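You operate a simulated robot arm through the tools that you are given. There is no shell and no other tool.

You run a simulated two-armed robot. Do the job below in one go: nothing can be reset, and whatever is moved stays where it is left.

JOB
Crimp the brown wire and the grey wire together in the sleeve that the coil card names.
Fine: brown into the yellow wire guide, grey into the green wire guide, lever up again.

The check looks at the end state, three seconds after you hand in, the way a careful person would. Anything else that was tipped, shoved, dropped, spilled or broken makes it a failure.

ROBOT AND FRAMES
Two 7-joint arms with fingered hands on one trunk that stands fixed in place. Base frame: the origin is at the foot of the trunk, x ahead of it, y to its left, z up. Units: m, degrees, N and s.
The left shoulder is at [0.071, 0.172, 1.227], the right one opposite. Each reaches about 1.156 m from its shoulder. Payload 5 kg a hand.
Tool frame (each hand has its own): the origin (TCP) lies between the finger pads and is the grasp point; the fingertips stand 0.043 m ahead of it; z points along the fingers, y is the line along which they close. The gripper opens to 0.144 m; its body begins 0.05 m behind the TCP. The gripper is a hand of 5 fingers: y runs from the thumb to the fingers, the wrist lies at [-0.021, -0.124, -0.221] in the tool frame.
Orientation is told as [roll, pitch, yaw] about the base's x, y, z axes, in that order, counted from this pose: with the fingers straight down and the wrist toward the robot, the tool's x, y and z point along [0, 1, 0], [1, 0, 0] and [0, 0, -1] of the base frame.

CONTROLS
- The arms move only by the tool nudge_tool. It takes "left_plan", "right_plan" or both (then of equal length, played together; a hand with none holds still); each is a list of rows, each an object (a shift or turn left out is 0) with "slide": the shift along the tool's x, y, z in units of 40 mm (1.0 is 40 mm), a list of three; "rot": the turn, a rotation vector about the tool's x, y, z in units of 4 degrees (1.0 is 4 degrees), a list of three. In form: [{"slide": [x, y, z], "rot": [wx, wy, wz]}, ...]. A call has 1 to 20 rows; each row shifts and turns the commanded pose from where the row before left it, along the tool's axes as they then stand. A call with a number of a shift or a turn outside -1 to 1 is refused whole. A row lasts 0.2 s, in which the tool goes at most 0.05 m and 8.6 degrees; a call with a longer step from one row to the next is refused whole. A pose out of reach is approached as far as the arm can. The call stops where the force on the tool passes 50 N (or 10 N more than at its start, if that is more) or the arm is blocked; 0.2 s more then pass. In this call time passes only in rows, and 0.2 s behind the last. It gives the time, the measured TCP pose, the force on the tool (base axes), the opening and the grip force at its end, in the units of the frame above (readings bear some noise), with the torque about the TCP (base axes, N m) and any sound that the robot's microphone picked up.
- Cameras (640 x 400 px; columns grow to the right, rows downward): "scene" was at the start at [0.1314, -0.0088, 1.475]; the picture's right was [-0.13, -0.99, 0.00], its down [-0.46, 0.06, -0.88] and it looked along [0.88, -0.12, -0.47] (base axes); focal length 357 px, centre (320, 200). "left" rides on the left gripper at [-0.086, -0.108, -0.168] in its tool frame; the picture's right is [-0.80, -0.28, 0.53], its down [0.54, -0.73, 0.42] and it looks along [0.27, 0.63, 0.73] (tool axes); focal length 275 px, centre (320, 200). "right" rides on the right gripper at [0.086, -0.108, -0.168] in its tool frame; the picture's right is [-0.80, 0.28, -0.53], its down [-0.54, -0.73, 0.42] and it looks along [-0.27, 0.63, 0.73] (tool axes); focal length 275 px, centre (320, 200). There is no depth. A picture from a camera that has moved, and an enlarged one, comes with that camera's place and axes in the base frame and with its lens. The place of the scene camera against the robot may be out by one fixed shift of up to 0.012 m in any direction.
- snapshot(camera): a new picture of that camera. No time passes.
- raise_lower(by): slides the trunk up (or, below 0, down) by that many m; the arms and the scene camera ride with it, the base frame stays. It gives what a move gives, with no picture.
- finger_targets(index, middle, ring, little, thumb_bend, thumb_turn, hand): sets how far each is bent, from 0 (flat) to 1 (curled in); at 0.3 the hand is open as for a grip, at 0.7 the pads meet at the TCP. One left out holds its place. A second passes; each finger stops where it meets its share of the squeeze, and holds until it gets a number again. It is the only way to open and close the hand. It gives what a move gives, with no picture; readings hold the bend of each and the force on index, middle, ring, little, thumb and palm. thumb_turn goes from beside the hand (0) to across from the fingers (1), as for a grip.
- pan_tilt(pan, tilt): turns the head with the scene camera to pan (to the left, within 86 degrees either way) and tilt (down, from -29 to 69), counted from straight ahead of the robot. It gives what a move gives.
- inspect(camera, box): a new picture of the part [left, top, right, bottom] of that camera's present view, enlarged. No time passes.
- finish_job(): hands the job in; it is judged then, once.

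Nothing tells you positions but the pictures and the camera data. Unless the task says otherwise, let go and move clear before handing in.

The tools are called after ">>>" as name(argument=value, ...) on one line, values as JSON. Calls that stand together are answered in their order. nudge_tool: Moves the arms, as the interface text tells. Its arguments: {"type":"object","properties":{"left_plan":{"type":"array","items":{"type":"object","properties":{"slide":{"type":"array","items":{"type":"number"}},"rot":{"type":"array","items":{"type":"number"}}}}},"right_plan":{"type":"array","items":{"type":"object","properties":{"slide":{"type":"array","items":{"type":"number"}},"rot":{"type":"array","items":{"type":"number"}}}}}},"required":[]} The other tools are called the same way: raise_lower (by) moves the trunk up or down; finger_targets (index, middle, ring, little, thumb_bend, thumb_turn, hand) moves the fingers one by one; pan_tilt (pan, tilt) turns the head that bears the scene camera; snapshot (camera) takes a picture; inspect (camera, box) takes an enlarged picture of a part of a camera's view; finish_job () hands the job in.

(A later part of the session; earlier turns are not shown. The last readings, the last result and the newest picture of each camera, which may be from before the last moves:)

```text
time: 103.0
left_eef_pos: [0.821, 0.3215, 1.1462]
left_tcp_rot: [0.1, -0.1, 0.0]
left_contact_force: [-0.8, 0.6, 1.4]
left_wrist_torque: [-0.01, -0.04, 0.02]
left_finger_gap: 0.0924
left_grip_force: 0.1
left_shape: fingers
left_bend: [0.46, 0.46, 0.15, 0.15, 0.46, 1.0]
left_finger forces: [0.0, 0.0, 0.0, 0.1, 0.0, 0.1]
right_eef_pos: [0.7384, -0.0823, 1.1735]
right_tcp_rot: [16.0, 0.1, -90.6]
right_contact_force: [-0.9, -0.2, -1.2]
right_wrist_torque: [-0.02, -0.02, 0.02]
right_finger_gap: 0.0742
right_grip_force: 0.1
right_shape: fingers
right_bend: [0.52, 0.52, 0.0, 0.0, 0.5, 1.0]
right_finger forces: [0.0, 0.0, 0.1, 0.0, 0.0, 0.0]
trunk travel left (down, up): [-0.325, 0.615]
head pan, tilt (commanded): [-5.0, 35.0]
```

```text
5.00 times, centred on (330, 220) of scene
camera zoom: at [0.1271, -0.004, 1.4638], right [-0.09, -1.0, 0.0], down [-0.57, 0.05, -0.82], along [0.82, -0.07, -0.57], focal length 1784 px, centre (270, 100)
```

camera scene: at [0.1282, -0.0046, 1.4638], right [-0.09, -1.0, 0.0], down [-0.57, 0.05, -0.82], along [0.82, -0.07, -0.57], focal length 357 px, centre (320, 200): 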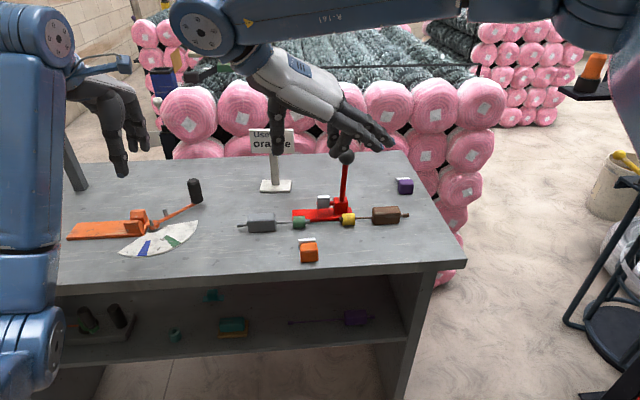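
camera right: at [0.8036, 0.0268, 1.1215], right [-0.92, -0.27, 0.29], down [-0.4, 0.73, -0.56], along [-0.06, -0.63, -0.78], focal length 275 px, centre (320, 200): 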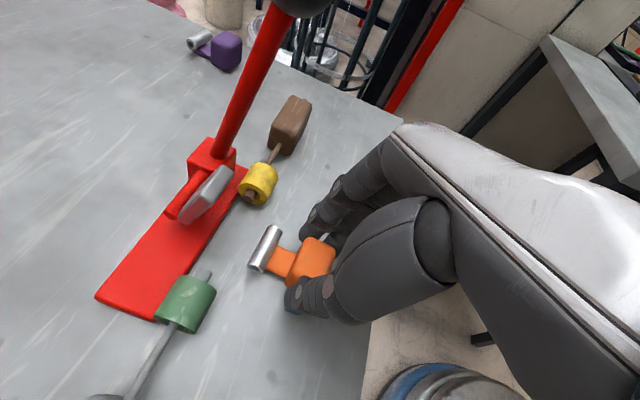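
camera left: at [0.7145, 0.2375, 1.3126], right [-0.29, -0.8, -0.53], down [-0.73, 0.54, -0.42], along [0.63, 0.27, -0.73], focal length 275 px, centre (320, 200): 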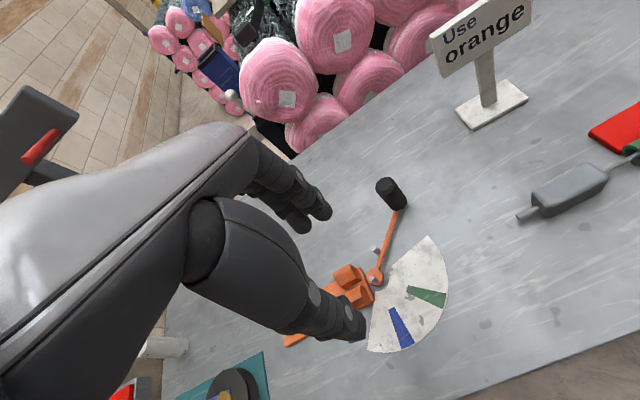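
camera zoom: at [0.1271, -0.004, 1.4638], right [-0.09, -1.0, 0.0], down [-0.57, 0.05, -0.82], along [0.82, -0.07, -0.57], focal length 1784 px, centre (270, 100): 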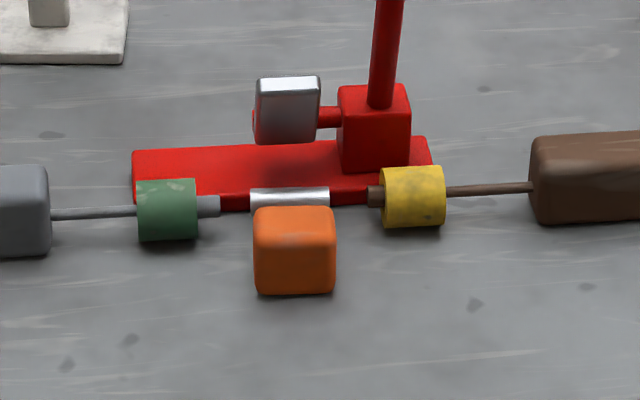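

The ferrule sits right between the two plugs and under the jaw. Now bring the right hand back to yaw 0 to grip the brown block again, and the left hand toward the grey block.

>>> nudge_tool(right_plan=[{"rot": [0, -1, 0]}, {"rot": [0, -1, 0]}, {"rot": [0, -1, 0]}, {"rot": [0, -1, 0]}, {"rot": [0, 0, -1]}, {"rot": [0, 0, -1]}, {"rot": [0, 0, -1]}, {"rot": [0, 0, -1]}, {"rot": [0, 0, -1]}, {"rot": [0, 0, -1]}, {"rot": [0, 0, -1]}, {"rot": [0, 0, -1]}, {"rot": [0, 0, -1]}, {"rot": [0, 0, -1]}, {"rot": [0, 0, -1]}, {"rot": [0, 0, -1]}, {"rot": [0, 0, -1]}, {"rot": [0, 0, -1]}, {"rot": [0, 0, -1]}, {"rot": [0, 0, -1]}])

>>> nudge_tool(right_plan=[{"rot": [0, 0, -1]}, {"rot": [0, 0, -1]}, {"rot": [0, 0, -1]}, {"rot": [0, 0, -1]}, {"rot": [0, 0, -1]}, {"rot": [0, 0, -1]}, {"rot": [0, 0, -0.85]}])

>>> snapshot(camera="right")

```text
time: 107.2
left_eef_pos: [0.8242, 0.3204, 1.144]
left_tcp_rot: [0.0, 0.0, -0.1]
left_contact_force: [-0.4, 0.1, 0.1]
left_wrist_torque: [0.02, -0.03, -0.05]
left_finger_gap: 0.0921
left_grip_force: 0.1
left_shape: fingers
left_bend: [0.46, 0.46, 0.15, 0.15, 0.46, 1.0]
left_finger forces: [0.0, 0.0, 0.1, 0.1, 0.0, 0.0]
right_eef_pos: [0.7399, -0.0822, 1.1739]
right_tcp_rot: [0.0, 0.1, -26.5]
right_contact_force: [0.0, -0.5, 0.6]
right_wrist_torque: [0.02, -0.01, 0.02]
right_finger_gap: 0.0742
right_grip_force: 0.0
right_shape: fingers
right_bend: [0.52, 0.52, 0.0, 0.0, 0.5, 1.0]
right_finger forces: [0.0, 0.0, 0.0, 0.0, 0.0, 0.0]
trunk travel left (down, up): [-0.325, 0.615]
head pan, tilt (commanded): [-5.0, 35.0]
```

```text
time: 108.8
left_eef_pos: [0.824, 0.3198, 1.1442]
left_tcp_rot: [0.1, -0.1, -0.1]
left_contact_force: [-0.2, -0.3, -0.5]
left_wrist_torque: [0.0, -0.03, 0.04]
left_finger_gap: 0.0923
left_grip_force: 0.1
left_shape: fingers
left_bend: [0.46, 0.46, 0.15, 0.15, 0.46, 1.0]
left_finger forces: [0.1, 0.0, 0.0, 0.0, 0.0, 0.0]
right_eef_pos: [0.7391, -0.0816, 1.1733]
right_tcp_rot: [0.0, 0.0, 0.9]
right_contact_force: [0.4, 0.1, -0.2]
right_wrist_torque: [0.01, -0.02, -0.01]
right_finger_gap: 0.0741
right_grip_force: 0.1
right_shape: fingers
right_bend: [0.52, 0.52, 0.0, 0.0, 0.5, 1.0]
right_finger forces: [0.1, 0.1, 0.0, 0.0, 0.0, 0.0]
trunk travel left (down, up): [-0.325, 0.615]
head pan, tilt (commanded): [-5.0, 35.0]
```

```text
taken
camera right: at [0.6286, 0.0038, 1.3416], right [0.3, -0.79, 0.53], down [-0.72, -0.55, -0.42], along [0.63, -0.26, -0.73], focal length 275 px, centre (320, 200)
```

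right: 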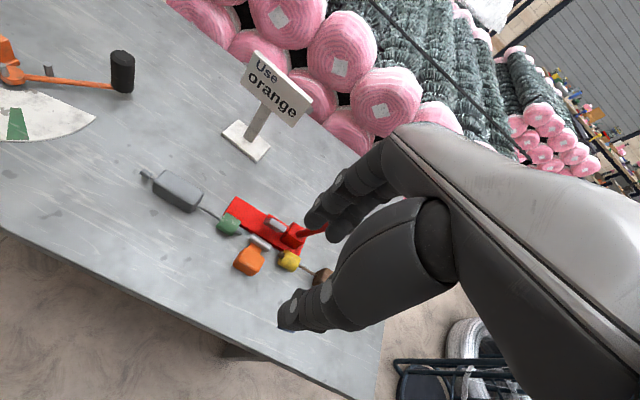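

>>> nudge_tool(right_plan=[{"slide": [-0.77, 0.578, 0]}, {"slide": [-0.77, 0.578, 0]}, {"slide": [-0.77, 0.578, 0]}, {"slide": [-0.77, 0.578, 0]}, {"slide": [-0.77, 0.578, 0]}, {"slide": [0, 0, 0.908]}, {"slide": [0, 0, 0.908]}, {"slide": [0, 0, 0.908]}, {"slide": [0, 0, 0.908]}, {"slide": [0, 0, 0.908]}, {"slide": [0, 0, 0.908]}, {"slide": [0, 0, 0]}], left_plan=[{"slide": [-0.896, 0.123, 0]}, {"slide": [-0.896, 0.123, 0]}, {"slide": [-0.896, 0.123, 0]}, {"slide": [-0.896, 0.123, 0]}, {"slide": [-0.896, 0.123, 0]}, {"slide": [-0.896, 0.123, 0]}, {"slide": [-0.896, 0.123, 0]}, {"slide": [0, 0, 0.945]}, {"slide": [0, 0, 0.945]}, {"slide": [0, 0, 0.945]}, {"slide": [0, 0, 0.945]}, {"slide": [0, 0, 0.945]}])

>>> snapshot(camera="left")

>>> snapshot(camera="right")

>>> inspect(camera="scene", box=[220, 140, 460, 270])

```text
time: 111.3
left_eef_pos: [0.8581, 0.0718, 0.9557]
left_tcp_rot: [-0.1, 0.0, 0.0]
left_contact_force: [0.3, 0.5, 0.4]
left_wrist_torque: [-0.02, 0.02, 0.01]
left_finger_gap: 0.0921
left_grip_force: 0.0
left_shape: fingers
left_bend: [0.46, 0.46, 0.15, 0.15, 0.46, 1.0]
left_finger forces: [0.0, 0.0, 0.0, 0.0, 0.1, 0.0]
right_eef_pos: [0.857, -0.234, 0.9561]
right_tcp_rot: [0.0, -0.1, 0.8]
right_contact_force: [0.2, 0.0, 0.2]
right_wrist_torque: [-0.01, -0.03, 0.01]
right_finger_gap: 0.0744
right_grip_force: 0.0
right_shape: fingers
right_bend: [0.52, 0.52, 0.0, 0.0, 0.5, 1.0]
right_finger forces: [0.0, 0.0, 0.0, 0.1, 0.1, 0.1]
trunk travel left (down, up): [-0.325, 0.615]
head pan, tilt (commanded): [-5.0, 35.0]
```

```text
taken
camera left: at [0.7488, -0.0142, 1.1248], right [-0.28, -0.8, -0.53], down [-0.73, 0.54, -0.42], along [0.63, 0.27, -0.73], focal length 275 px, centre (320, 200)
```

left: 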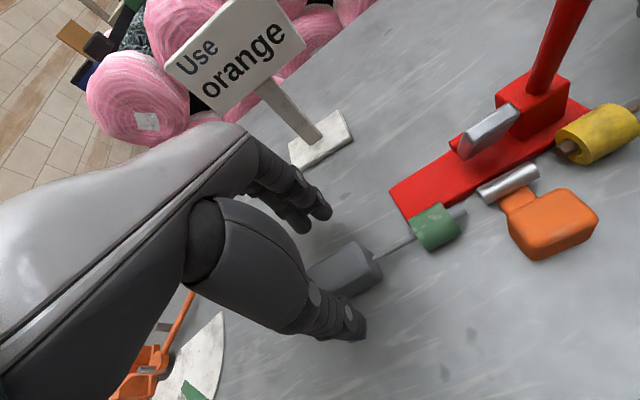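

```text
taken
camera right: at [0.7465, -0.1484, 1.1235], right [0.3, -0.79, 0.53], down [-0.72, -0.55, -0.42], along [0.63, -0.26, -0.73], focal length 275 px, centre (320, 200)
```

right: 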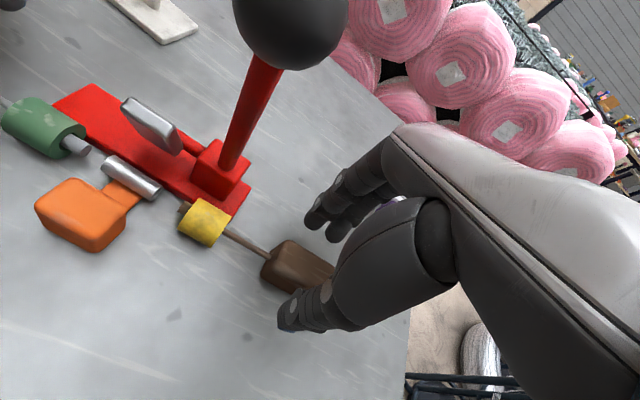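

```text
2.67 times, centred on (340, 205) of scene
camera zoom: at [0.1286, -0.0042, 1.4639], right [-0.09, -1.0, 0.0], down [-0.57, 0.05, -0.82], along [0.82, -0.07, -0.57], focal length 952 px, centre (267, 187)
```

zoom: 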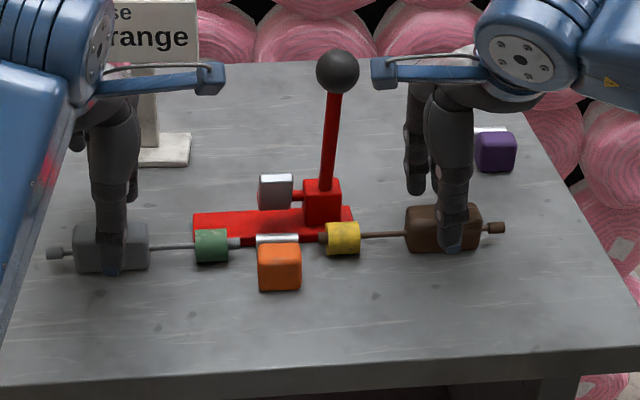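

Both hands are over their blocks with the view clear. Lower both and grip.

>>> nudge_tool(right_plan=[{"slide": [0, 0, 0.35]}, {"slide": [0, 0, 0.23]}], left_plan=[{"slide": [0, 0, 0.35]}, {"slide": [-0.04, 0, 0.25]}])

>>> finger_targets(hand="left", index=0.62, middle=0.62, thumb_bend=0.58)

>>> finger_targets(hand="right", index=0.62, middle=0.62, thumb_bend=0.58)

>>> inspect(camera="scene", box=[220, 160, 420, 270])

```text
time: 112.0
left_eef_pos: [0.8582, 0.0688, 0.9308]
left_tcp_rot: [0.1, -0.1, 0.0]
left_contact_force: [-0.2, 0.1, 0.1]
left_wrist_torque: [0.0, -0.02, 0.03]
left_finger_gap: 0.0923
left_grip_force: 0.0
left_shape: fingers
left_bend: [0.46, 0.46, 0.15, 0.15, 0.46, 1.0]
left_finger forces: [0.0, 0.0, 0.0, 0.0, 0.0, 0.0]
right_eef_pos: [0.8571, -0.2336, 0.9319]
right_tcp_rot: [0.0, 0.0, 0.8]
right_contact_force: [0.0, -0.1, 0.9]
right_wrist_torque: [0.01, 0.03, -0.02]
right_finger_gap: 0.0741
right_grip_force: 0.1
right_shape: fingers
right_bend: [0.52, 0.52, 0.0, 0.0, 0.5, 1.0]
right_finger forces: [0.0, 0.0, 0.0, 0.1, 0.0, 0.0]
trunk travel left (down, up): [-0.325, 0.615]
head pan, tilt (commanded): [-5.0, 35.0]
```

```text
time: 113.0
left_eef_pos: [0.8569, 0.0697, 0.9306]
left_tcp_rot: [0.0, 0.0, -0.1]
left_contact_force: [0.5, -0.9, -0.8]
left_wrist_torque: [0.02, 0.02, -0.01]
left_finger_gap: 0.0446
left_grip_force: 0.0
left_shape: fingers
left_bend: [0.62, 0.62, 0.15, 0.15, 0.57, 1.0]
left_finger forces: [0.1, 0.0, 0.0, 0.1, 0.0, 0.0]
right_eef_pos: [0.8567, -0.2341, 0.9307]
right_tcp_rot: [0.0, 0.0, 0.8]
right_contact_force: [0.4, 0.2, -0.1]
right_wrist_torque: [0.02, 0.01, -0.02]
right_finger_gap: 0.0742
right_grip_force: 0.2
right_shape: fingers
right_bend: [0.52, 0.52, 0.0, 0.0, 0.5, 1.0]
right_finger forces: [0.0, 0.1, 0.0, 0.0, 0.0, 0.0]
trunk travel left (down, up): [-0.325, 0.615]
head pan, tilt (commanded): [-5.0, 35.0]
```

```text
time: 114.0
left_eef_pos: [0.8574, 0.0686, 0.9311]
left_tcp_rot: [0.1, -0.1, 0.0]
left_contact_force: [-0.1, 0.8, -0.7]
left_wrist_torque: [0.0, -0.01, -0.03]
left_finger_gap: 0.0445
left_grip_force: 0.0
left_shape: fingers
left_bend: [0.62, 0.62, 0.15, 0.15, 0.57, 1.0]
left_finger forces: [0.0, 0.1, 0.0, 0.1, 0.0, 0.0]
right_eef_pos: [0.8566, -0.2345, 0.9317]
right_tcp_rot: [0.1, -0.1, 0.7]
right_contact_force: [0.1, -0.2, -0.3]
right_wrist_torque: [0.01, 0.0, -0.01]
right_finger_gap: 0.0447
right_grip_force: 0.0
right_shape: fingers
right_bend: [0.62, 0.62, 0.0, 0.0, 0.57, 1.0]
right_finger forces: [0.0, 0.0, 0.1, 0.1, 0.0, 0.0]
trunk travel left (down, up): [-0.325, 0.615]
head pan, tilt (commanded): [-5.0, 35.0]
```

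```text
3.20 times, centred on (320, 215) of scene
camera zoom: at [0.1287, -0.0045, 1.4637], right [-0.09, -1.0, 0.0], down [-0.57, 0.05, -0.82], along [0.82, -0.07, -0.57], focal length 1142 px, centre (320, 152)
```

zoom: 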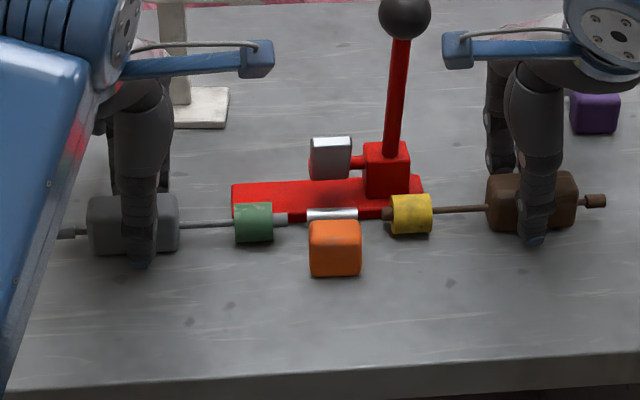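

>>> finger_targets(hand="left", index=0.7, middle=0.7, thumb_bend=0.64)

>>> finger_targets(hand="right", index=0.7, middle=0.7, thumb_bend=0.65)

>>> inspect(camera="left", box=[380, 110, 640, 290])

>>> inspect(camera="right", box=[0, 80, 260, 260])

```text
time: 115.0
left_eef_pos: [0.8571, 0.0696, 0.9312]
left_tcp_rot: [0.0, 0.0, -0.1]
left_contact_force: [-0.1, 0.3, -0.4]
left_wrist_torque: [0.02, 0.01, -0.01]
left_finger_gap: 0.0347
left_grip_force: 8.0
left_shape: fingers
left_bend: [0.66, 0.67, 0.15, 0.15, 0.59, 1.0]
left_finger forces: [4.0, 4.5, 0.0, 0.0, 8.4, 0.1]
right_eef_pos: [0.8561, -0.2338, 0.9306]
right_tcp_rot: [-0.1, -0.1, 0.8]
right_contact_force: [-0.4, -0.1, 0.1]
right_wrist_torque: [-0.02, 0.01, 0.03]
right_finger_gap: 0.0448
right_grip_force: 0.0
right_shape: fingers
right_bend: [0.62, 0.62, 0.0, 0.0, 0.57, 1.0]
right_finger forces: [0.0, 0.1, 0.0, 0.1, 0.0, 0.0]
trunk travel left (down, up): [-0.325, 0.615]
head pan, tilt (commanded): [-5.0, 35.0]
```

```text
time: 116.0
left_eef_pos: [0.8567, 0.0686, 0.9302]
left_tcp_rot: [0.1, 0.0, 0.1]
left_contact_force: [0.5, -0.1, -0.6]
left_wrist_torque: [0.06, -0.01, 0.01]
left_finger_gap: 0.0347
left_grip_force: 8.0
left_shape: fingers
left_bend: [0.66, 0.67, 0.15, 0.15, 0.59, 1.0]
left_finger forces: [4.0, 4.4, 0.0, 0.1, 8.2, 0.0]
right_eef_pos: [0.8565, -0.2336, 0.9321]
right_tcp_rot: [-0.1, 0.0, 0.8]
right_contact_force: [0.2, -0.1, 0.0]
right_wrist_torque: [-0.05, 0.02, -0.04]
right_finger_gap: 0.0345
right_grip_force: 9.4
right_shape: fingers
right_bend: [0.66, 0.67, 0.0, 0.0, 0.59, 1.0]
right_finger forces: [4.3, 4.9, 0.0, 0.0, 8.8, 0.0]
trunk travel left (down, up): [-0.325, 0.615]
head pan, tilt (commanded): [-5.0, 35.0]
```

```text
2.22 times, centred on (510, 200) of left
camera zoom: at [0.7487, -0.016, 1.0995], right [-0.28, -0.8, -0.53], down [-0.73, 0.54, -0.42], along [0.63, 0.27, -0.73], focal length 612 px, centre (-102, 200)
```

zoom: 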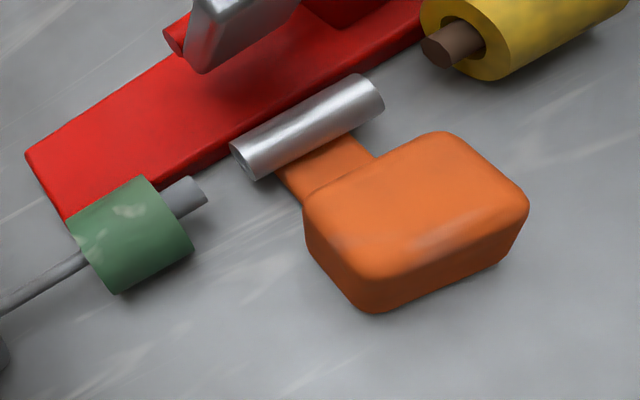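

```text
2.22 times, centred on (130, 170) of right
camera zoom: at [0.7461, -0.1482, 1.0998], right [0.3, -0.79, 0.53], down [-0.72, -0.55, -0.42], along [0.63, -0.26, -0.73], focal length 612 px, centre (742, 267)
```

zoom: 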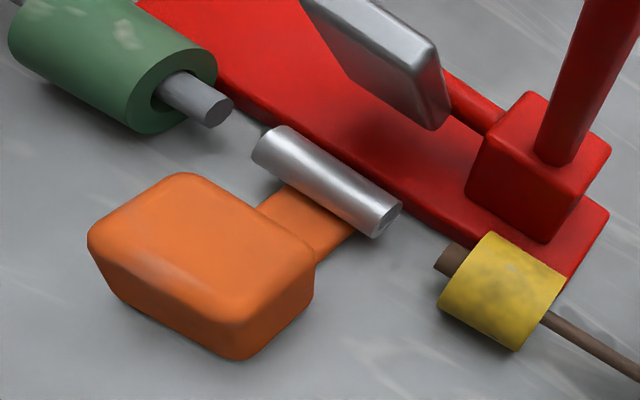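

Both views show the plugs collinear with the ferrule to within about a millimetre. Advance both wires together until each plug is ~2–3 mm from the ferrule ends.

>>> nudge_tool(right_plan=[{"slide": [0.15, 0.002, 0]}, {"slide": [0.15, 0.002, 0]}, {"slide": [0.15, 0.002, 0]}], left_plan=[{"slide": [-0.1, 0, 0]}, {"slide": [-0.1, 0, 0]}, {"slide": [-0.1, 0, 0]}])

>>> inspect(camera="left", box=[400, 90, 640, 260])

>>> inspect(camera="right", box=[0, 60, 240, 230])

>>> inspect(camera="scene", box=[280, 190, 380, 250])

```text
time: 116.8
left_eef_pos: [0.8566, 0.0571, 0.9306]
left_tcp_rot: [0.0, 0.0, 0.0]
left_contact_force: [-0.8, -0.8, 1.5]
left_wrist_torque: [0.03, 0.05, 0.0]
left_finger_gap: 0.0345
left_grip_force: 8.2
left_shape: fingers
left_bend: [0.66, 0.67, 0.15, 0.15, 0.59, 1.0]
left_finger forces: [3.8, 4.4, 0.0, 0.0, 8.6, 0.0]
right_eef_pos: [0.8563, -0.2152, 0.9318]
right_tcp_rot: [0.0, 0.1, 0.8]
right_contact_force: [-0.7, -0.3, -0.6]
right_wrist_torque: [-0.04, 0.03, 0.01]
right_finger_gap: 0.0348
right_grip_force: 8.8
right_shape: fingers
right_bend: [0.66, 0.67, 0.0, 0.0, 0.59, 1.0]
right_finger forces: [4.2, 4.6, 0.1, 0.0, 8.9, 0.0]
trunk travel left (down, up): [-0.325, 0.615]
head pan, tilt (commanded): [-5.0, 35.0]
```

```text
2.35 times, centred on (520, 175) of left
camera zoom: at [0.7485, -0.0283, 1.0993], right [-0.28, -0.8, -0.53], down [-0.73, 0.54, -0.42], along [0.63, 0.27, -0.73], focal length 648 px, centre (-151, 259)
```

zoom: 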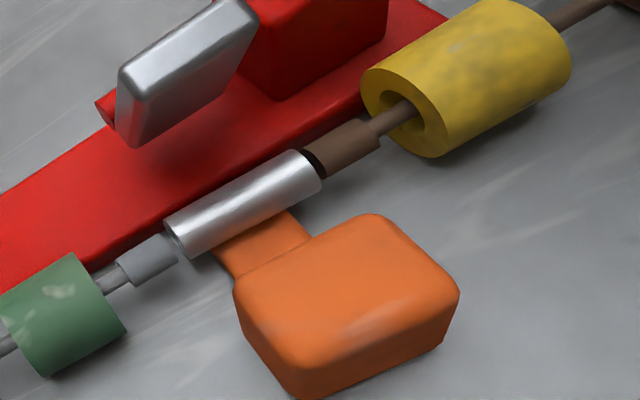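

```text
2.35 times, centred on (120, 145) of right
camera zoom: at [0.7461, -0.1306, 1.1001], right [0.3, -0.79, 0.53], down [-0.72, -0.55, -0.42], along [0.63, -0.26, -0.73], focal length 648 px, centre (791, 329)
```

zoom: 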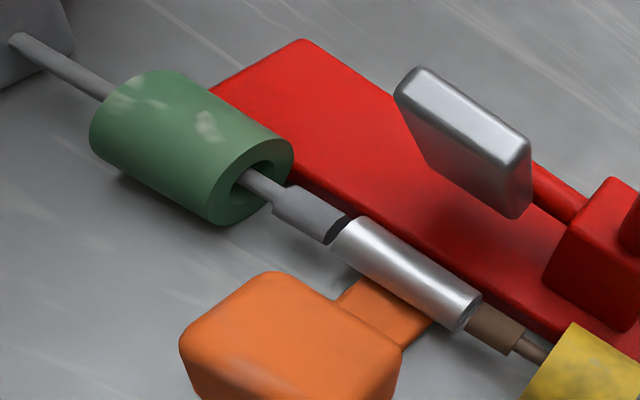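

```text
6.40 times, centred on (330, 220) of scene
camera zoom: at [0.1288, -0.0044, 1.4637], right [-0.09, -1.0, 0.0], down [-0.57, 0.05, -0.82], along [0.82, -0.07, -0.57], focal length 2284 px, centre (256, 72)
```

zoom: 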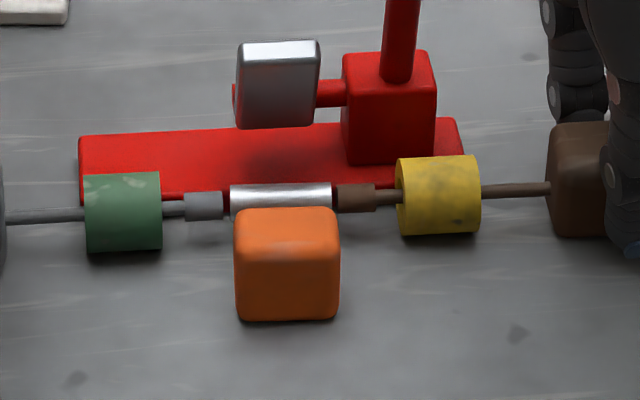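

Everything is collinear; plugs are now 2–3 mm from the ferrule. Push both gently further and watch the force.

>>> nudge_tool(right_plan=[{"slide": [0.05, 0.0008, 0]}, {"slide": [0.05, 0.0008, 0]}], left_plan=[{"slide": [-0.05, 0, 0]}, {"slide": [-0.05, 0, 0]}])

>>> inspect(camera="left", box=[400, 90, 640, 260])

>>> inspect(camera="right", box=[0, 60, 240, 230])

>>> inspect(camera="scene", box=[280, 190, 380, 250])

```text
time: 117.3
left_eef_pos: [0.8574, 0.054, 0.9295]
left_tcp_rot: [0.0, 0.0, 0.0]
left_contact_force: [-0.3, 0.9, 2.3]
left_wrist_torque: [0.05, 0.05, -0.05]
left_finger_gap: 0.0346
left_grip_force: 8.3
left_shape: fingers
left_bend: [0.66, 0.67, 0.15, 0.15, 0.59, 1.0]
left_finger forces: [3.8, 4.8, 0.1, 0.1, 8.6, 0.0]
right_eef_pos: [0.8566, -0.2111, 0.9332]
right_tcp_rot: [0.1, 0.0, 1.0]
right_contact_force: [-0.1, 0.0, -0.3]
right_wrist_torque: [0.04, -0.02, 0.0]
right_finger_gap: 0.0347
right_grip_force: 8.8
right_shape: fingers
right_bend: [0.66, 0.67, 0.0, 0.0, 0.59, 1.0]
right_finger forces: [4.2, 4.5, 0.0, 0.0, 8.8, 0.0]
trunk travel left (down, up): [-0.325, 0.615]
head pan, tilt (commanded): [-5.0, 35.0]
```

```text
2.35 times, centred on (520, 175) of left
camera zoom: at [0.7484, -0.0319, 1.0989], right [-0.28, -0.8, -0.53], down [-0.73, 0.54, -0.42], along [0.63, 0.27, -0.73], focal length 648 px, centre (-151, 259)
```

zoom: 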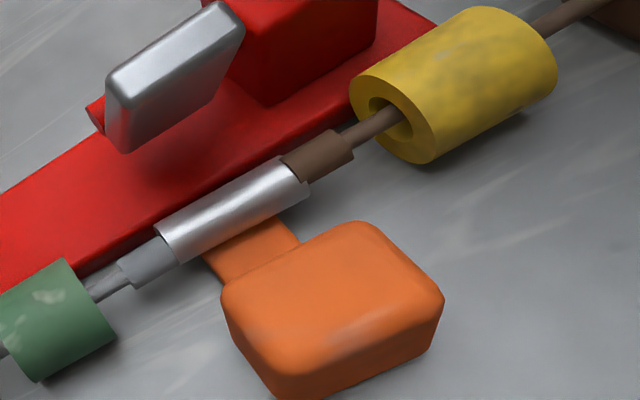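

```text
2.35 times, centred on (120, 145) of right
camera zoom: at [0.746, -0.1262, 1.1008], right [0.3, -0.79, 0.53], down [-0.72, -0.55, -0.42], along [0.63, -0.26, -0.73], focal length 648 px, centre (791, 329)
```

zoom: 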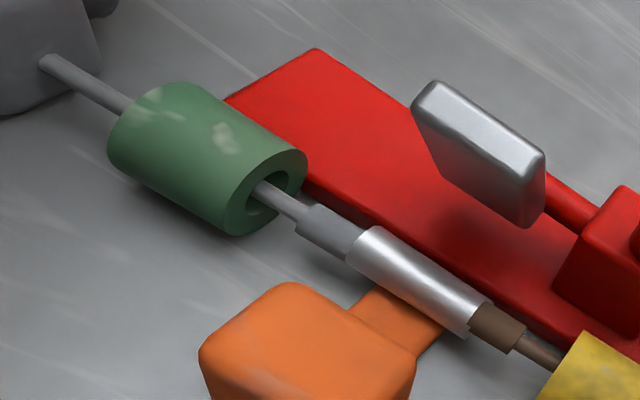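

```text
6.40 times, centred on (330, 220) of scene
camera zoom: at [0.1285, -0.0044, 1.4638], right [-0.09, -1.0, 0.0], down [-0.57, 0.05, -0.82], along [0.82, -0.07, -0.57], focal length 2284 px, centre (256, 72)
```

zoom: 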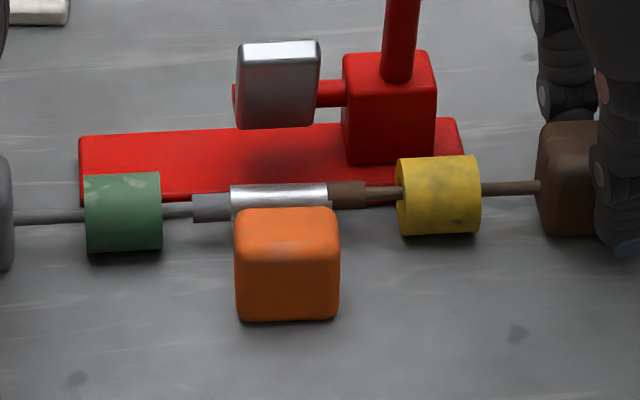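

No resistance: the plugs begin to enter the ferrule. The brown plug seems slightly off-axis; zoom in to measure before going deeper.

>>> inspect(camera="left", box=[440, 130, 550, 210])

>>> inspect(camera="right", box=[100, 120, 220, 210])

>>> inspect(camera="scene", box=[305, 205, 355, 235])

```text
5.00 times, centred on (495, 170) of left
camera zoom: at [0.7484, -0.0319, 1.0989], right [-0.28, -0.8, -0.53], down [-0.73, 0.54, -0.42], along [0.63, 0.27, -0.73], focal length 1376 px, centre (-555, 350)
```

zoom: 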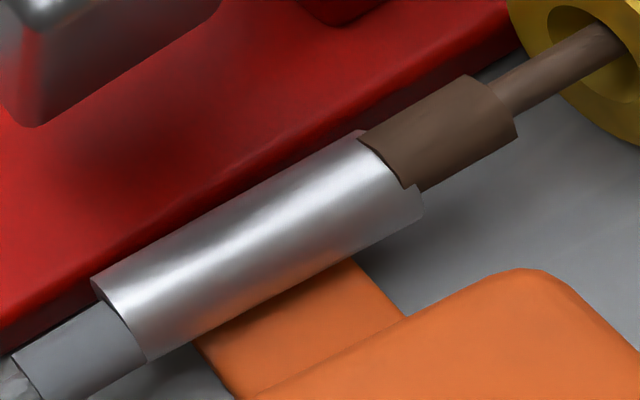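

```text
4.44 times, centred on (160, 165) of right
camera zoom: at [0.746, -0.1262, 1.1008], right [0.3, -0.79, 0.53], down [-0.72, -0.55, -0.42], along [0.63, -0.26, -0.73], focal length 1224 px, centre (1031, 356)
```

zoom: 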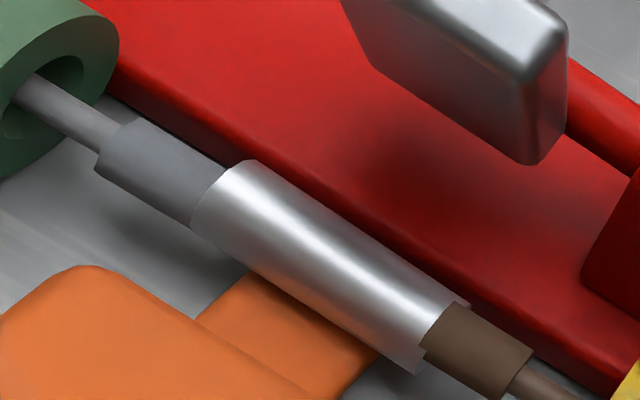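

```text
12.80 times, centred on (330, 220) of scene
camera zoom: at [0.1285, -0.0044, 1.4638], right [-0.09, -1.0, 0.0], down [-0.57, 0.05, -0.82], along [0.82, -0.07, -0.57], focal length 4568 px, centre (192, -56)
```

zoom: 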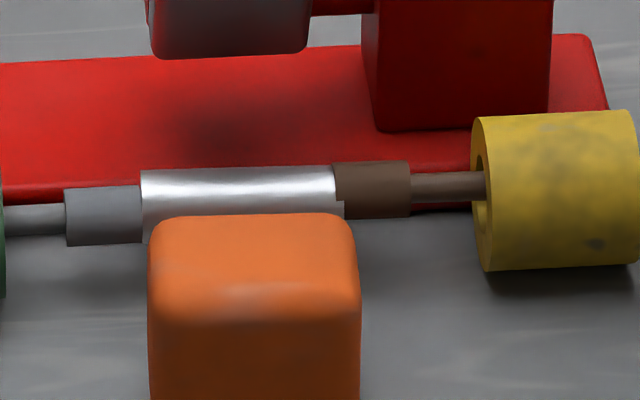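

The grey plug is ~1 mm low and the brown ~1.5 mm high/far relative to the ferrule axis. Apply small corrections with both hands and re-check.

>>> nudge_tool(right_plan=[{"slide": [0, -0.03, 0.03]}], left_plan=[{"slide": [0, 0.01, -0.03]}])

>>> inspect(camera="left", box=[440, 130, 550, 210])

>>> inspect(camera="right", box=[100, 120, 220, 210])

>>> inspect(camera="scene", box=[305, 205, 355, 235])

```text
time: 117.8
left_eef_pos: [0.858, 0.0543, 0.9297]
left_tcp_rot: [0.1, 0.2, -0.1]
left_contact_force: [-0.3, -0.3, -0.1]
left_wrist_torque: [0.02, 0.01, 0.0]
left_finger_gap: 0.0349
left_grip_force: 8.3
left_shape: fingers
left_bend: [0.66, 0.67, 0.15, 0.15, 0.59, 1.0]
left_finger forces: [3.7, 4.5, 0.0, 0.0, 8.5, 0.0]
right_eef_pos: [0.8544, -0.2118, 0.9337]
right_tcp_rot: [0.0, 0.0, 0.8]
right_contact_force: [-0.6, -0.1, -0.2]
right_wrist_torque: [-0.01, -0.01, 0.02]
right_finger_gap: 0.0347
right_grip_force: 9.0
right_shape: fingers
right_bend: [0.66, 0.67, 0.0, 0.0, 0.59, 1.0]
right_finger forces: [4.2, 4.8, 0.1, 0.1, 8.9, 0.0]
trunk travel left (down, up): [-0.325, 0.615]
head pan, tilt (commanded): [-5.0, 35.0]
```

```text
5.00 times, centred on (495, 170) of left
camera zoom: at [0.7487, -0.0319, 1.0995], right [-0.28, -0.8, -0.53], down [-0.73, 0.54, -0.42], along [0.63, 0.27, -0.73], focal length 1376 px, centre (-555, 350)
```

zoom: 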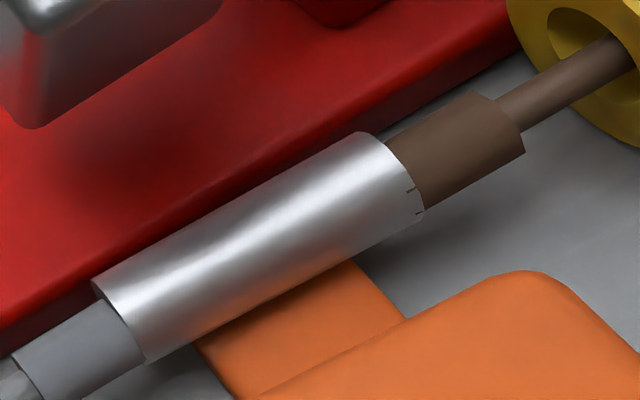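

```text
4.44 times, centred on (160, 165) of right
camera zoom: at [0.7447, -0.1265, 1.0999], right [0.3, -0.79, 0.53], down [-0.72, -0.55, -0.42], along [0.63, -0.26, -0.73], focal length 1224 px, centre (1031, 356)
```

zoom: 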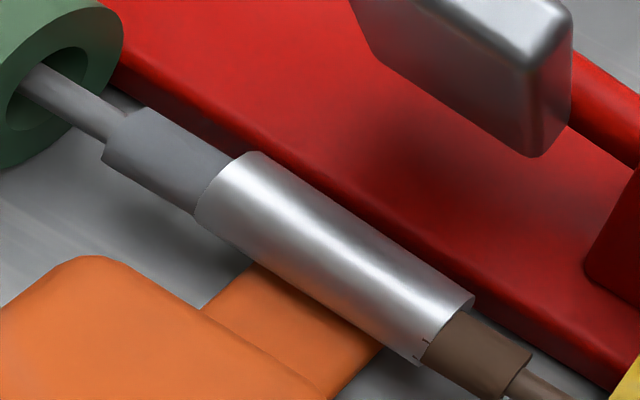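

```text
12.80 times, centred on (330, 220) of scene
camera zoom: at [0.1287, -0.0046, 1.4637], right [-0.09, -1.0, 0.0], down [-0.57, 0.05, -0.82], along [0.82, -0.07, -0.57], focal length 4568 px, centre (192, -56)
```

zoom: 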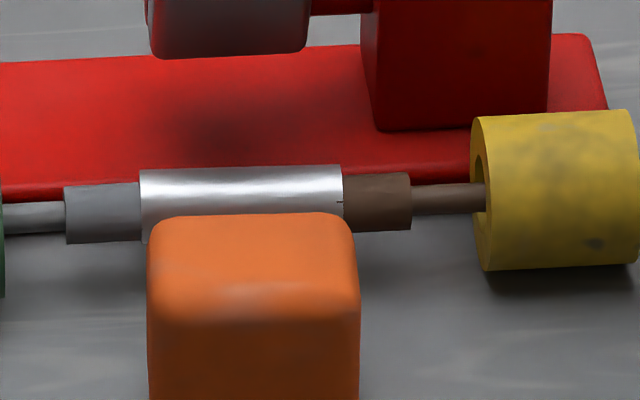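

Both plugs now sit within the ferrule. Push both in together, ~8 mm first, checking force and alignment.

>>> nudge_tool(right_plan=[{"slide": [0.07, 0.008, 0]}, {"slide": [0.07, 0.001, 0]}, {"slide": [0.07, 0.001, 0]}], left_plan=[{"slide": [-0.07, 0, 0]}, {"slide": [-0.07, 0, 0]}, {"slide": [-0.07, 0, 0]}])

>>> inspect(camera="left", box=[420, 110, 570, 220])

>>> inspect(camera="right", box=[60, 90, 210, 200])

>>> inspect(camera="scene", box=[290, 195, 370, 245])

```text
time: 118.5
left_eef_pos: [0.8561, 0.0447, 0.931]
left_tcp_rot: [0.0, 0.0, 0.0]
left_contact_force: [-0.5, -0.6, -0.7]
left_wrist_torque: [-0.01, -0.02, 0.0]
left_finger_gap: 0.0346
left_grip_force: 8.3
left_shape: fingers
left_bend: [0.66, 0.67, 0.15, 0.15, 0.59, 1.0]
left_finger forces: [4.1, 4.2, 0.0, 0.0, 8.3, 0.0]
right_eef_pos: [0.8559, -0.2042, 0.9315]
right_tcp_rot: [0.0, 0.0, 0.8]
right_contact_force: [0.6, -0.8, 1.3]
right_wrist_torque: [-0.02, 0.05, 0.02]
right_finger_gap: 0.0348
right_grip_force: 8.9
right_shape: fingers
right_bend: [0.66, 0.67, 0.0, 0.0, 0.59, 1.0]
right_finger forces: [4.1, 5.1, 0.1, 0.1, 9.0, 0.0]
trunk travel left (down, up): [-0.325, 0.615]
head pan, tilt (commanded): [-5.0, 35.0]
```

```text
3.64 times, centred on (495, 165) of left
camera zoom: at [0.748, -0.0408, 1.0999], right [-0.28, -0.8, -0.53], down [-0.73, 0.54, -0.42], along [0.63, 0.27, -0.73], focal length 1001 px, centre (-316, 327)
```

zoom: 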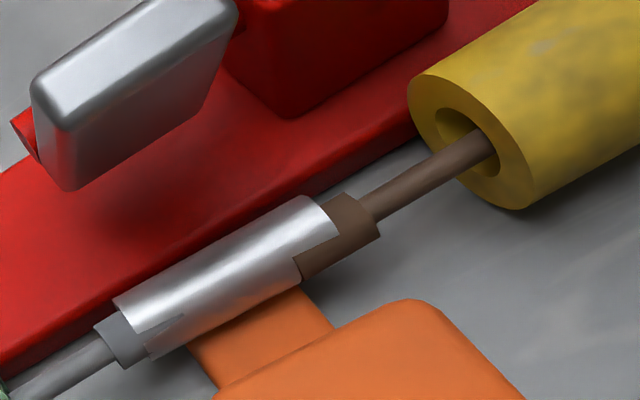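

```text
3.64 times, centred on (135, 145) of right
camera zoom: at [0.7452, -0.1184, 1.0996], right [0.3, -0.79, 0.53], down [-0.72, -0.55, -0.42], along [0.63, -0.26, -0.73], focal length 1001 px, centre (993, 400)
```

zoom: 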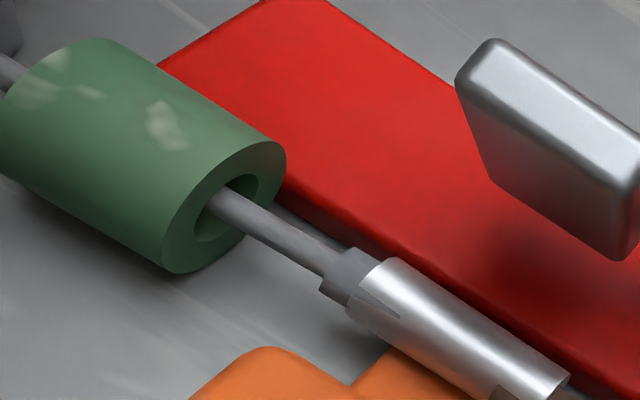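

```text
8.00 times, centred on (330, 220) of scene
camera zoom: at [0.1286, -0.0047, 1.4638], right [-0.09, -1.0, 0.0], down [-0.57, 0.05, -0.82], along [0.82, -0.07, -0.57], focal length 2855 px, centre (240, 40)
```

zoom: 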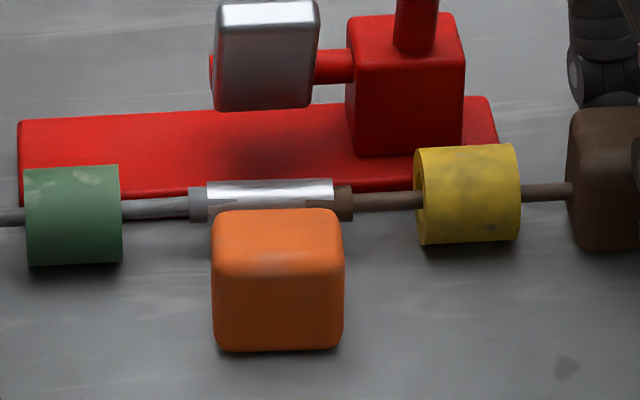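

Plugs are in ~8–9 mm, now ~1 mm to the near side. Correct slightly (+x) and push the remaining ~8 mm.

>>> nudge_tool(right_plan=[{"slide": [0, 0.025, -0.012]}, {"slide": [0.07, 0.001, 0]}, {"slide": [0.07, 0.001, 0]}, {"slide": [0.06, 0.001, 0]}], left_plan=[{"slide": [0, 0.015, -0.005]}, {"slide": [-0.07, 0, 0]}, {"slide": [-0.07, 0, 0]}, {"slide": [-0.06, 0, 0]}])

>>> inspect(camera="left", box=[420, 110, 570, 220])

>>> inspect(camera="right", box=[60, 90, 210, 200])

>>> inspect(camera="scene", box=[290, 195, 370, 245])

```text
time: 119.5
left_eef_pos: [0.8577, 0.0371, 0.9317]
left_tcp_rot: [0.0, 0.0, 0.0]
left_contact_force: [-0.1, 12.0, 0.6]
left_wrist_torque: [0.42, -0.05, -0.07]
left_finger_gap: 0.0357
left_grip_force: 8.0
left_shape: fingers
left_bend: [0.67, 0.67, 0.15, 0.15, 0.59, 1.0]
left_finger forces: [4.1, 3.9, 0.0, 0.0, 8.0, 0.1]
right_eef_pos: [0.8564, -0.1964, 0.9322]
right_tcp_rot: [-0.1, 0.1, 0.7]
right_contact_force: [0.5, -12.2, -0.6]
right_wrist_torque: [-0.45, -0.04, 0.05]
right_finger_gap: 0.0357
right_grip_force: 9.0
right_shape: fingers
right_bend: [0.66, 0.67, 0.0, 0.0, 0.59, 1.0]
right_finger forces: [4.4, 4.4, 0.0, 0.1, 9.0, 0.0]
trunk travel left (down, up): [-0.325, 0.615]
head pan, tilt (commanded): [-5.0, 35.0]
```

```text
3.64 times, centred on (495, 165) of left
camera zoom: at [0.7492, -0.0478, 1.0999], right [-0.28, -0.8, -0.53], down [-0.73, 0.54, -0.42], along [0.63, 0.27, -0.73], focal length 1001 px, centre (-316, 327)
```

zoom: 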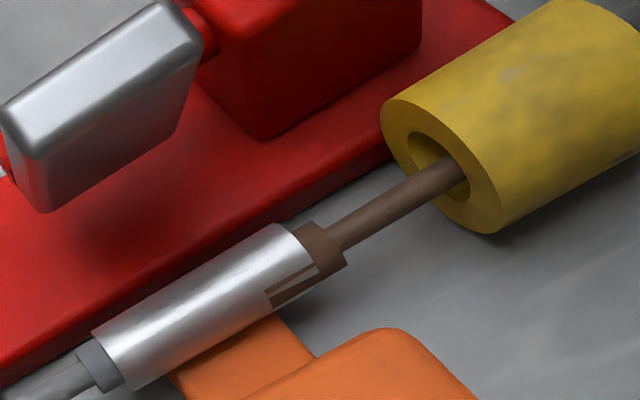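

```text
3.64 times, centred on (135, 145) of right
camera zoom: at [0.7462, -0.111, 1.0996], right [0.29, -0.79, 0.54], down [-0.72, -0.55, -0.42], along [0.63, -0.26, -0.73], focal length 1001 px, centre (993, 400)
```

zoom: 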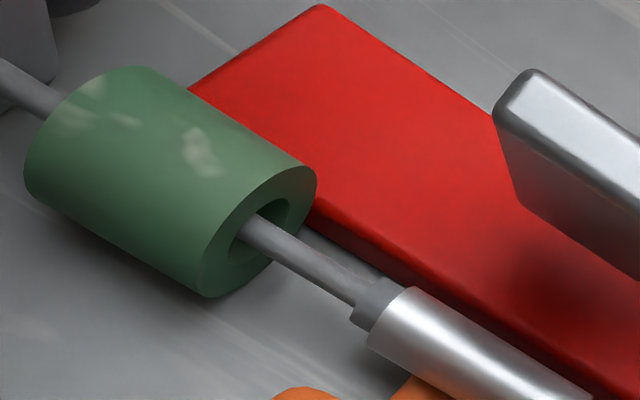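

```text
8.00 times, centred on (330, 220) of scene
camera zoom: at [0.1288, -0.0045, 1.4637], right [-0.09, -1.0, 0.0], down [-0.57, 0.05, -0.82], along [0.82, -0.07, -0.57], focal length 2855 px, centre (240, 40)
```

zoom: 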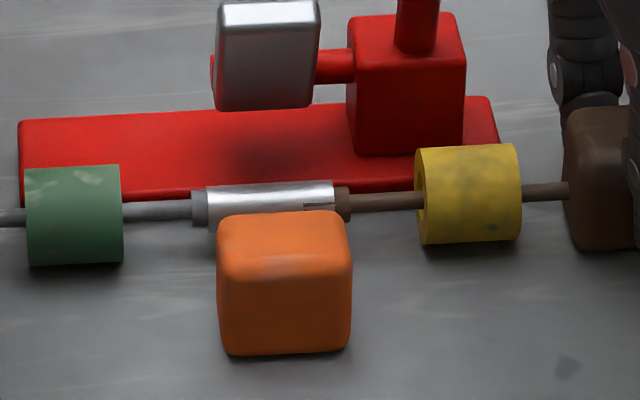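

Both wires came up against a stop at the same time (±12 N, balanced) and the fingers slipped slightly. Let me look closely at how deep the plugs are and what they touch.

>>> inspect(camera="left", box=[420, 160, 510, 220])

>>> inspect(camera="right", box=[130, 150, 230, 220])

>>> inspect(camera="scene", box=[305, 205, 355, 235])

>>> snapshot(camera="left")

```text
6.67 times, centred on (465, 190) of left
camera zoom: at [0.7492, -0.0478, 1.0999], right [-0.28, -0.8, -0.53], down [-0.73, 0.54, -0.42], along [0.63, 0.27, -0.73], focal length 1835 px, centre (-647, 267)
```

zoom: 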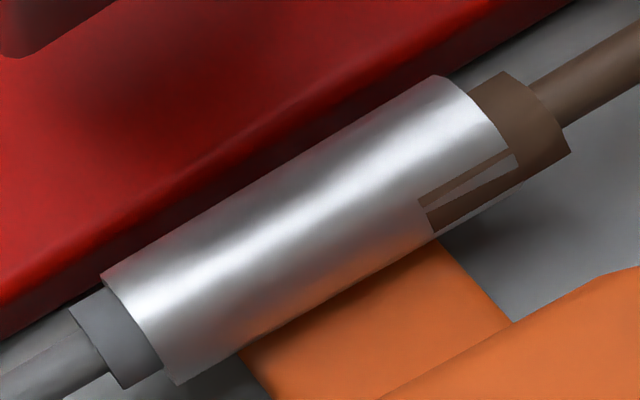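

```text
5.71 times, centred on (180, 185) of right
camera zoom: at [0.7462, -0.111, 1.0996], right [0.29, -0.79, 0.54], down [-0.72, -0.55, -0.42], along [0.63, -0.26, -0.73], focal length 1573 px, centre (1120, 286)
```

zoom: 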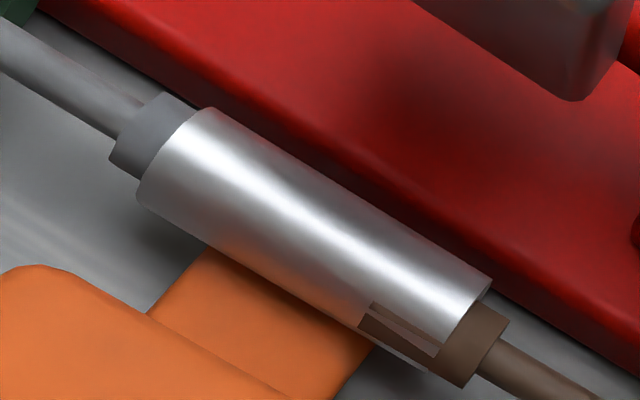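

```text
12.80 times, centred on (330, 220) of scene
camera zoom: at [0.1288, -0.0045, 1.4637], right [-0.09, -1.0, 0.0], down [-0.57, 0.05, -0.82], along [0.82, -0.07, -0.57], focal length 4568 px, centre (192, -56)
```

zoom: 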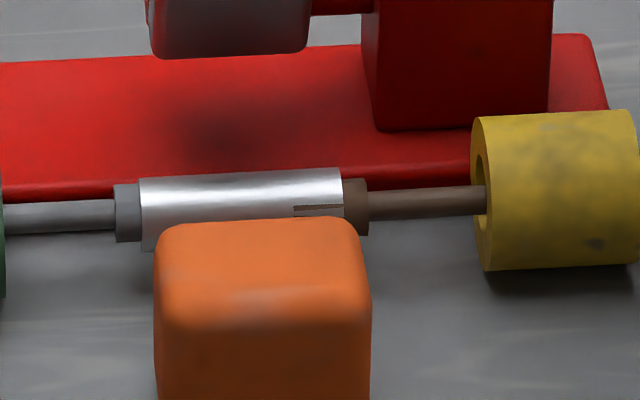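

```text
taken
camera left: at [0.7492, -0.0478, 1.0999], right [-0.28, -0.8, -0.53], down [-0.73, 0.54, -0.42], along [0.63, 0.27, -0.73], focal length 275 px, centre (320, 200)
```

left: 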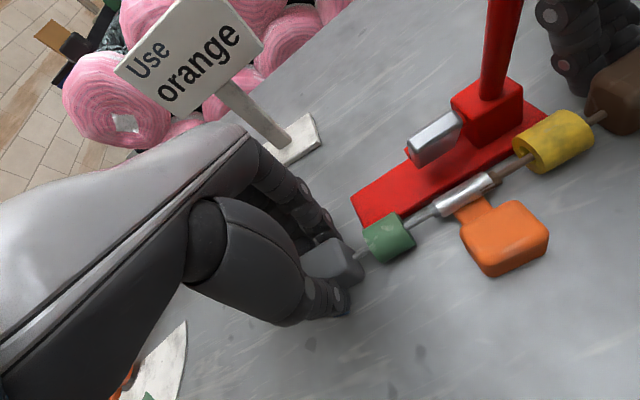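

The brown plug tip is against the edge of the sleeve's flat stem because it sits ~1 mm to the near/low side. I'll back both off 2 mm, shift both slightly (+x, up), then look again.

>>> nudge_tool(right_plan=[{"slide": [-0.06, 0, 0]}, {"slide": [0, 0.032, -0.02]}], left_plan=[{"slide": [0.06, 0, 0]}, {"slide": [0, 0.02, -0.02]}])

>>> inspect(camera="left", box=[420, 150, 510, 210])

>>> inspect(camera="right", box=[130, 150, 230, 220])

>>> inspect(camera="scene", box=[305, 205, 355, 235])

```text
time: 120.2
left_eef_pos: [0.8574, 0.0379, 0.9315]
left_tcp_rot: [0.0, 0.0, 0.0]
left_contact_force: [0.1, 5.8, -0.1]
left_wrist_torque: [0.22, -0.03, -0.08]
left_finger_gap: 0.0356
left_grip_force: 8.3
left_shape: fingers
left_bend: [0.67, 0.67, 0.15, 0.15, 0.59, 1.0]
left_finger forces: [4.2, 3.9, 0.0, 0.1, 8.1, 0.0]
right_eef_pos: [0.8573, -0.1966, 0.9321]
right_tcp_rot: [0.1, 0.1, 0.9]
right_contact_force: [0.5, -5.6, -0.5]
right_wrist_torque: [-0.19, 0.0, 0.04]
right_finger_gap: 0.0357
right_grip_force: 9.0
right_shape: fingers
right_bend: [0.66, 0.67, 0.0, 0.0, 0.59, 1.0]
right_finger forces: [4.4, 4.2, 0.1, 0.1, 8.8, 0.0]
trunk travel left (down, up): [-0.325, 0.615]
head pan, tilt (commanded): [-5.0, 35.0]
```

```text
6.67 times, centred on (465, 180) of left
camera zoom: at [0.7501, -0.0464, 1.1005], right [-0.28, -0.8, -0.53], down [-0.73, 0.54, -0.42], along [0.63, 0.27, -0.73], focal length 1835 px, centre (-647, 333)
```

zoom: 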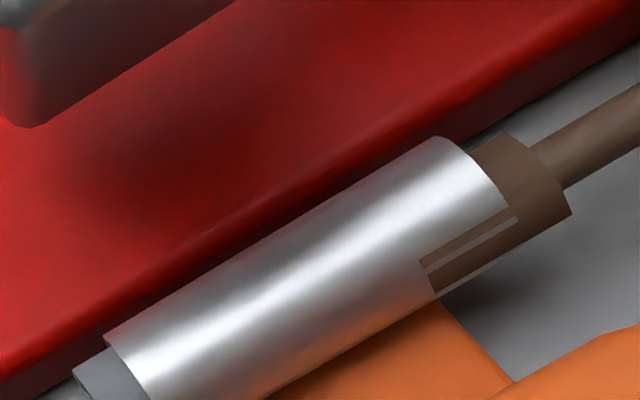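

```text
5.71 times, centred on (180, 185) of right
camera zoom: at [0.7466, -0.1122, 1.1002], right [0.3, -0.79, 0.53], down [-0.72, -0.55, -0.42], along [0.63, -0.26, -0.73], focal length 1573 px, centre (1120, 286)
```

zoom: 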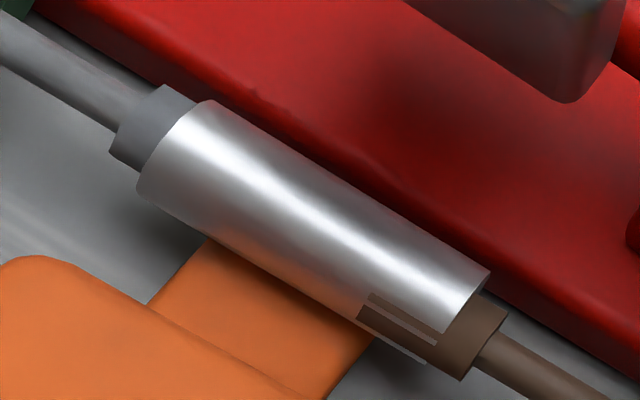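

```text
12.80 times, centred on (330, 220) of scene
camera zoom: at [0.1292, -0.0045, 1.4636], right [-0.09, -1.0, 0.0], down [-0.57, 0.05, -0.82], along [0.82, -0.07, -0.57], focal length 4568 px, centre (192, -56)
```

zoom: 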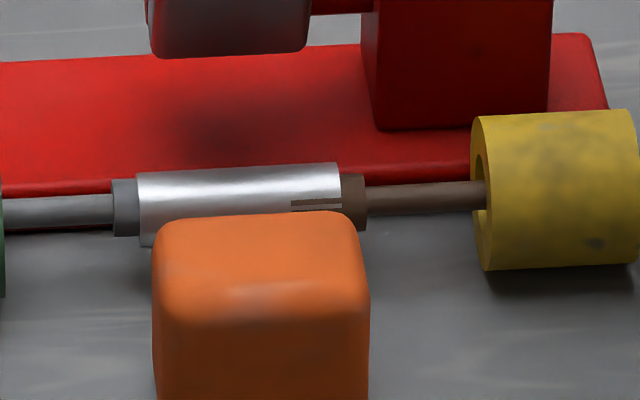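

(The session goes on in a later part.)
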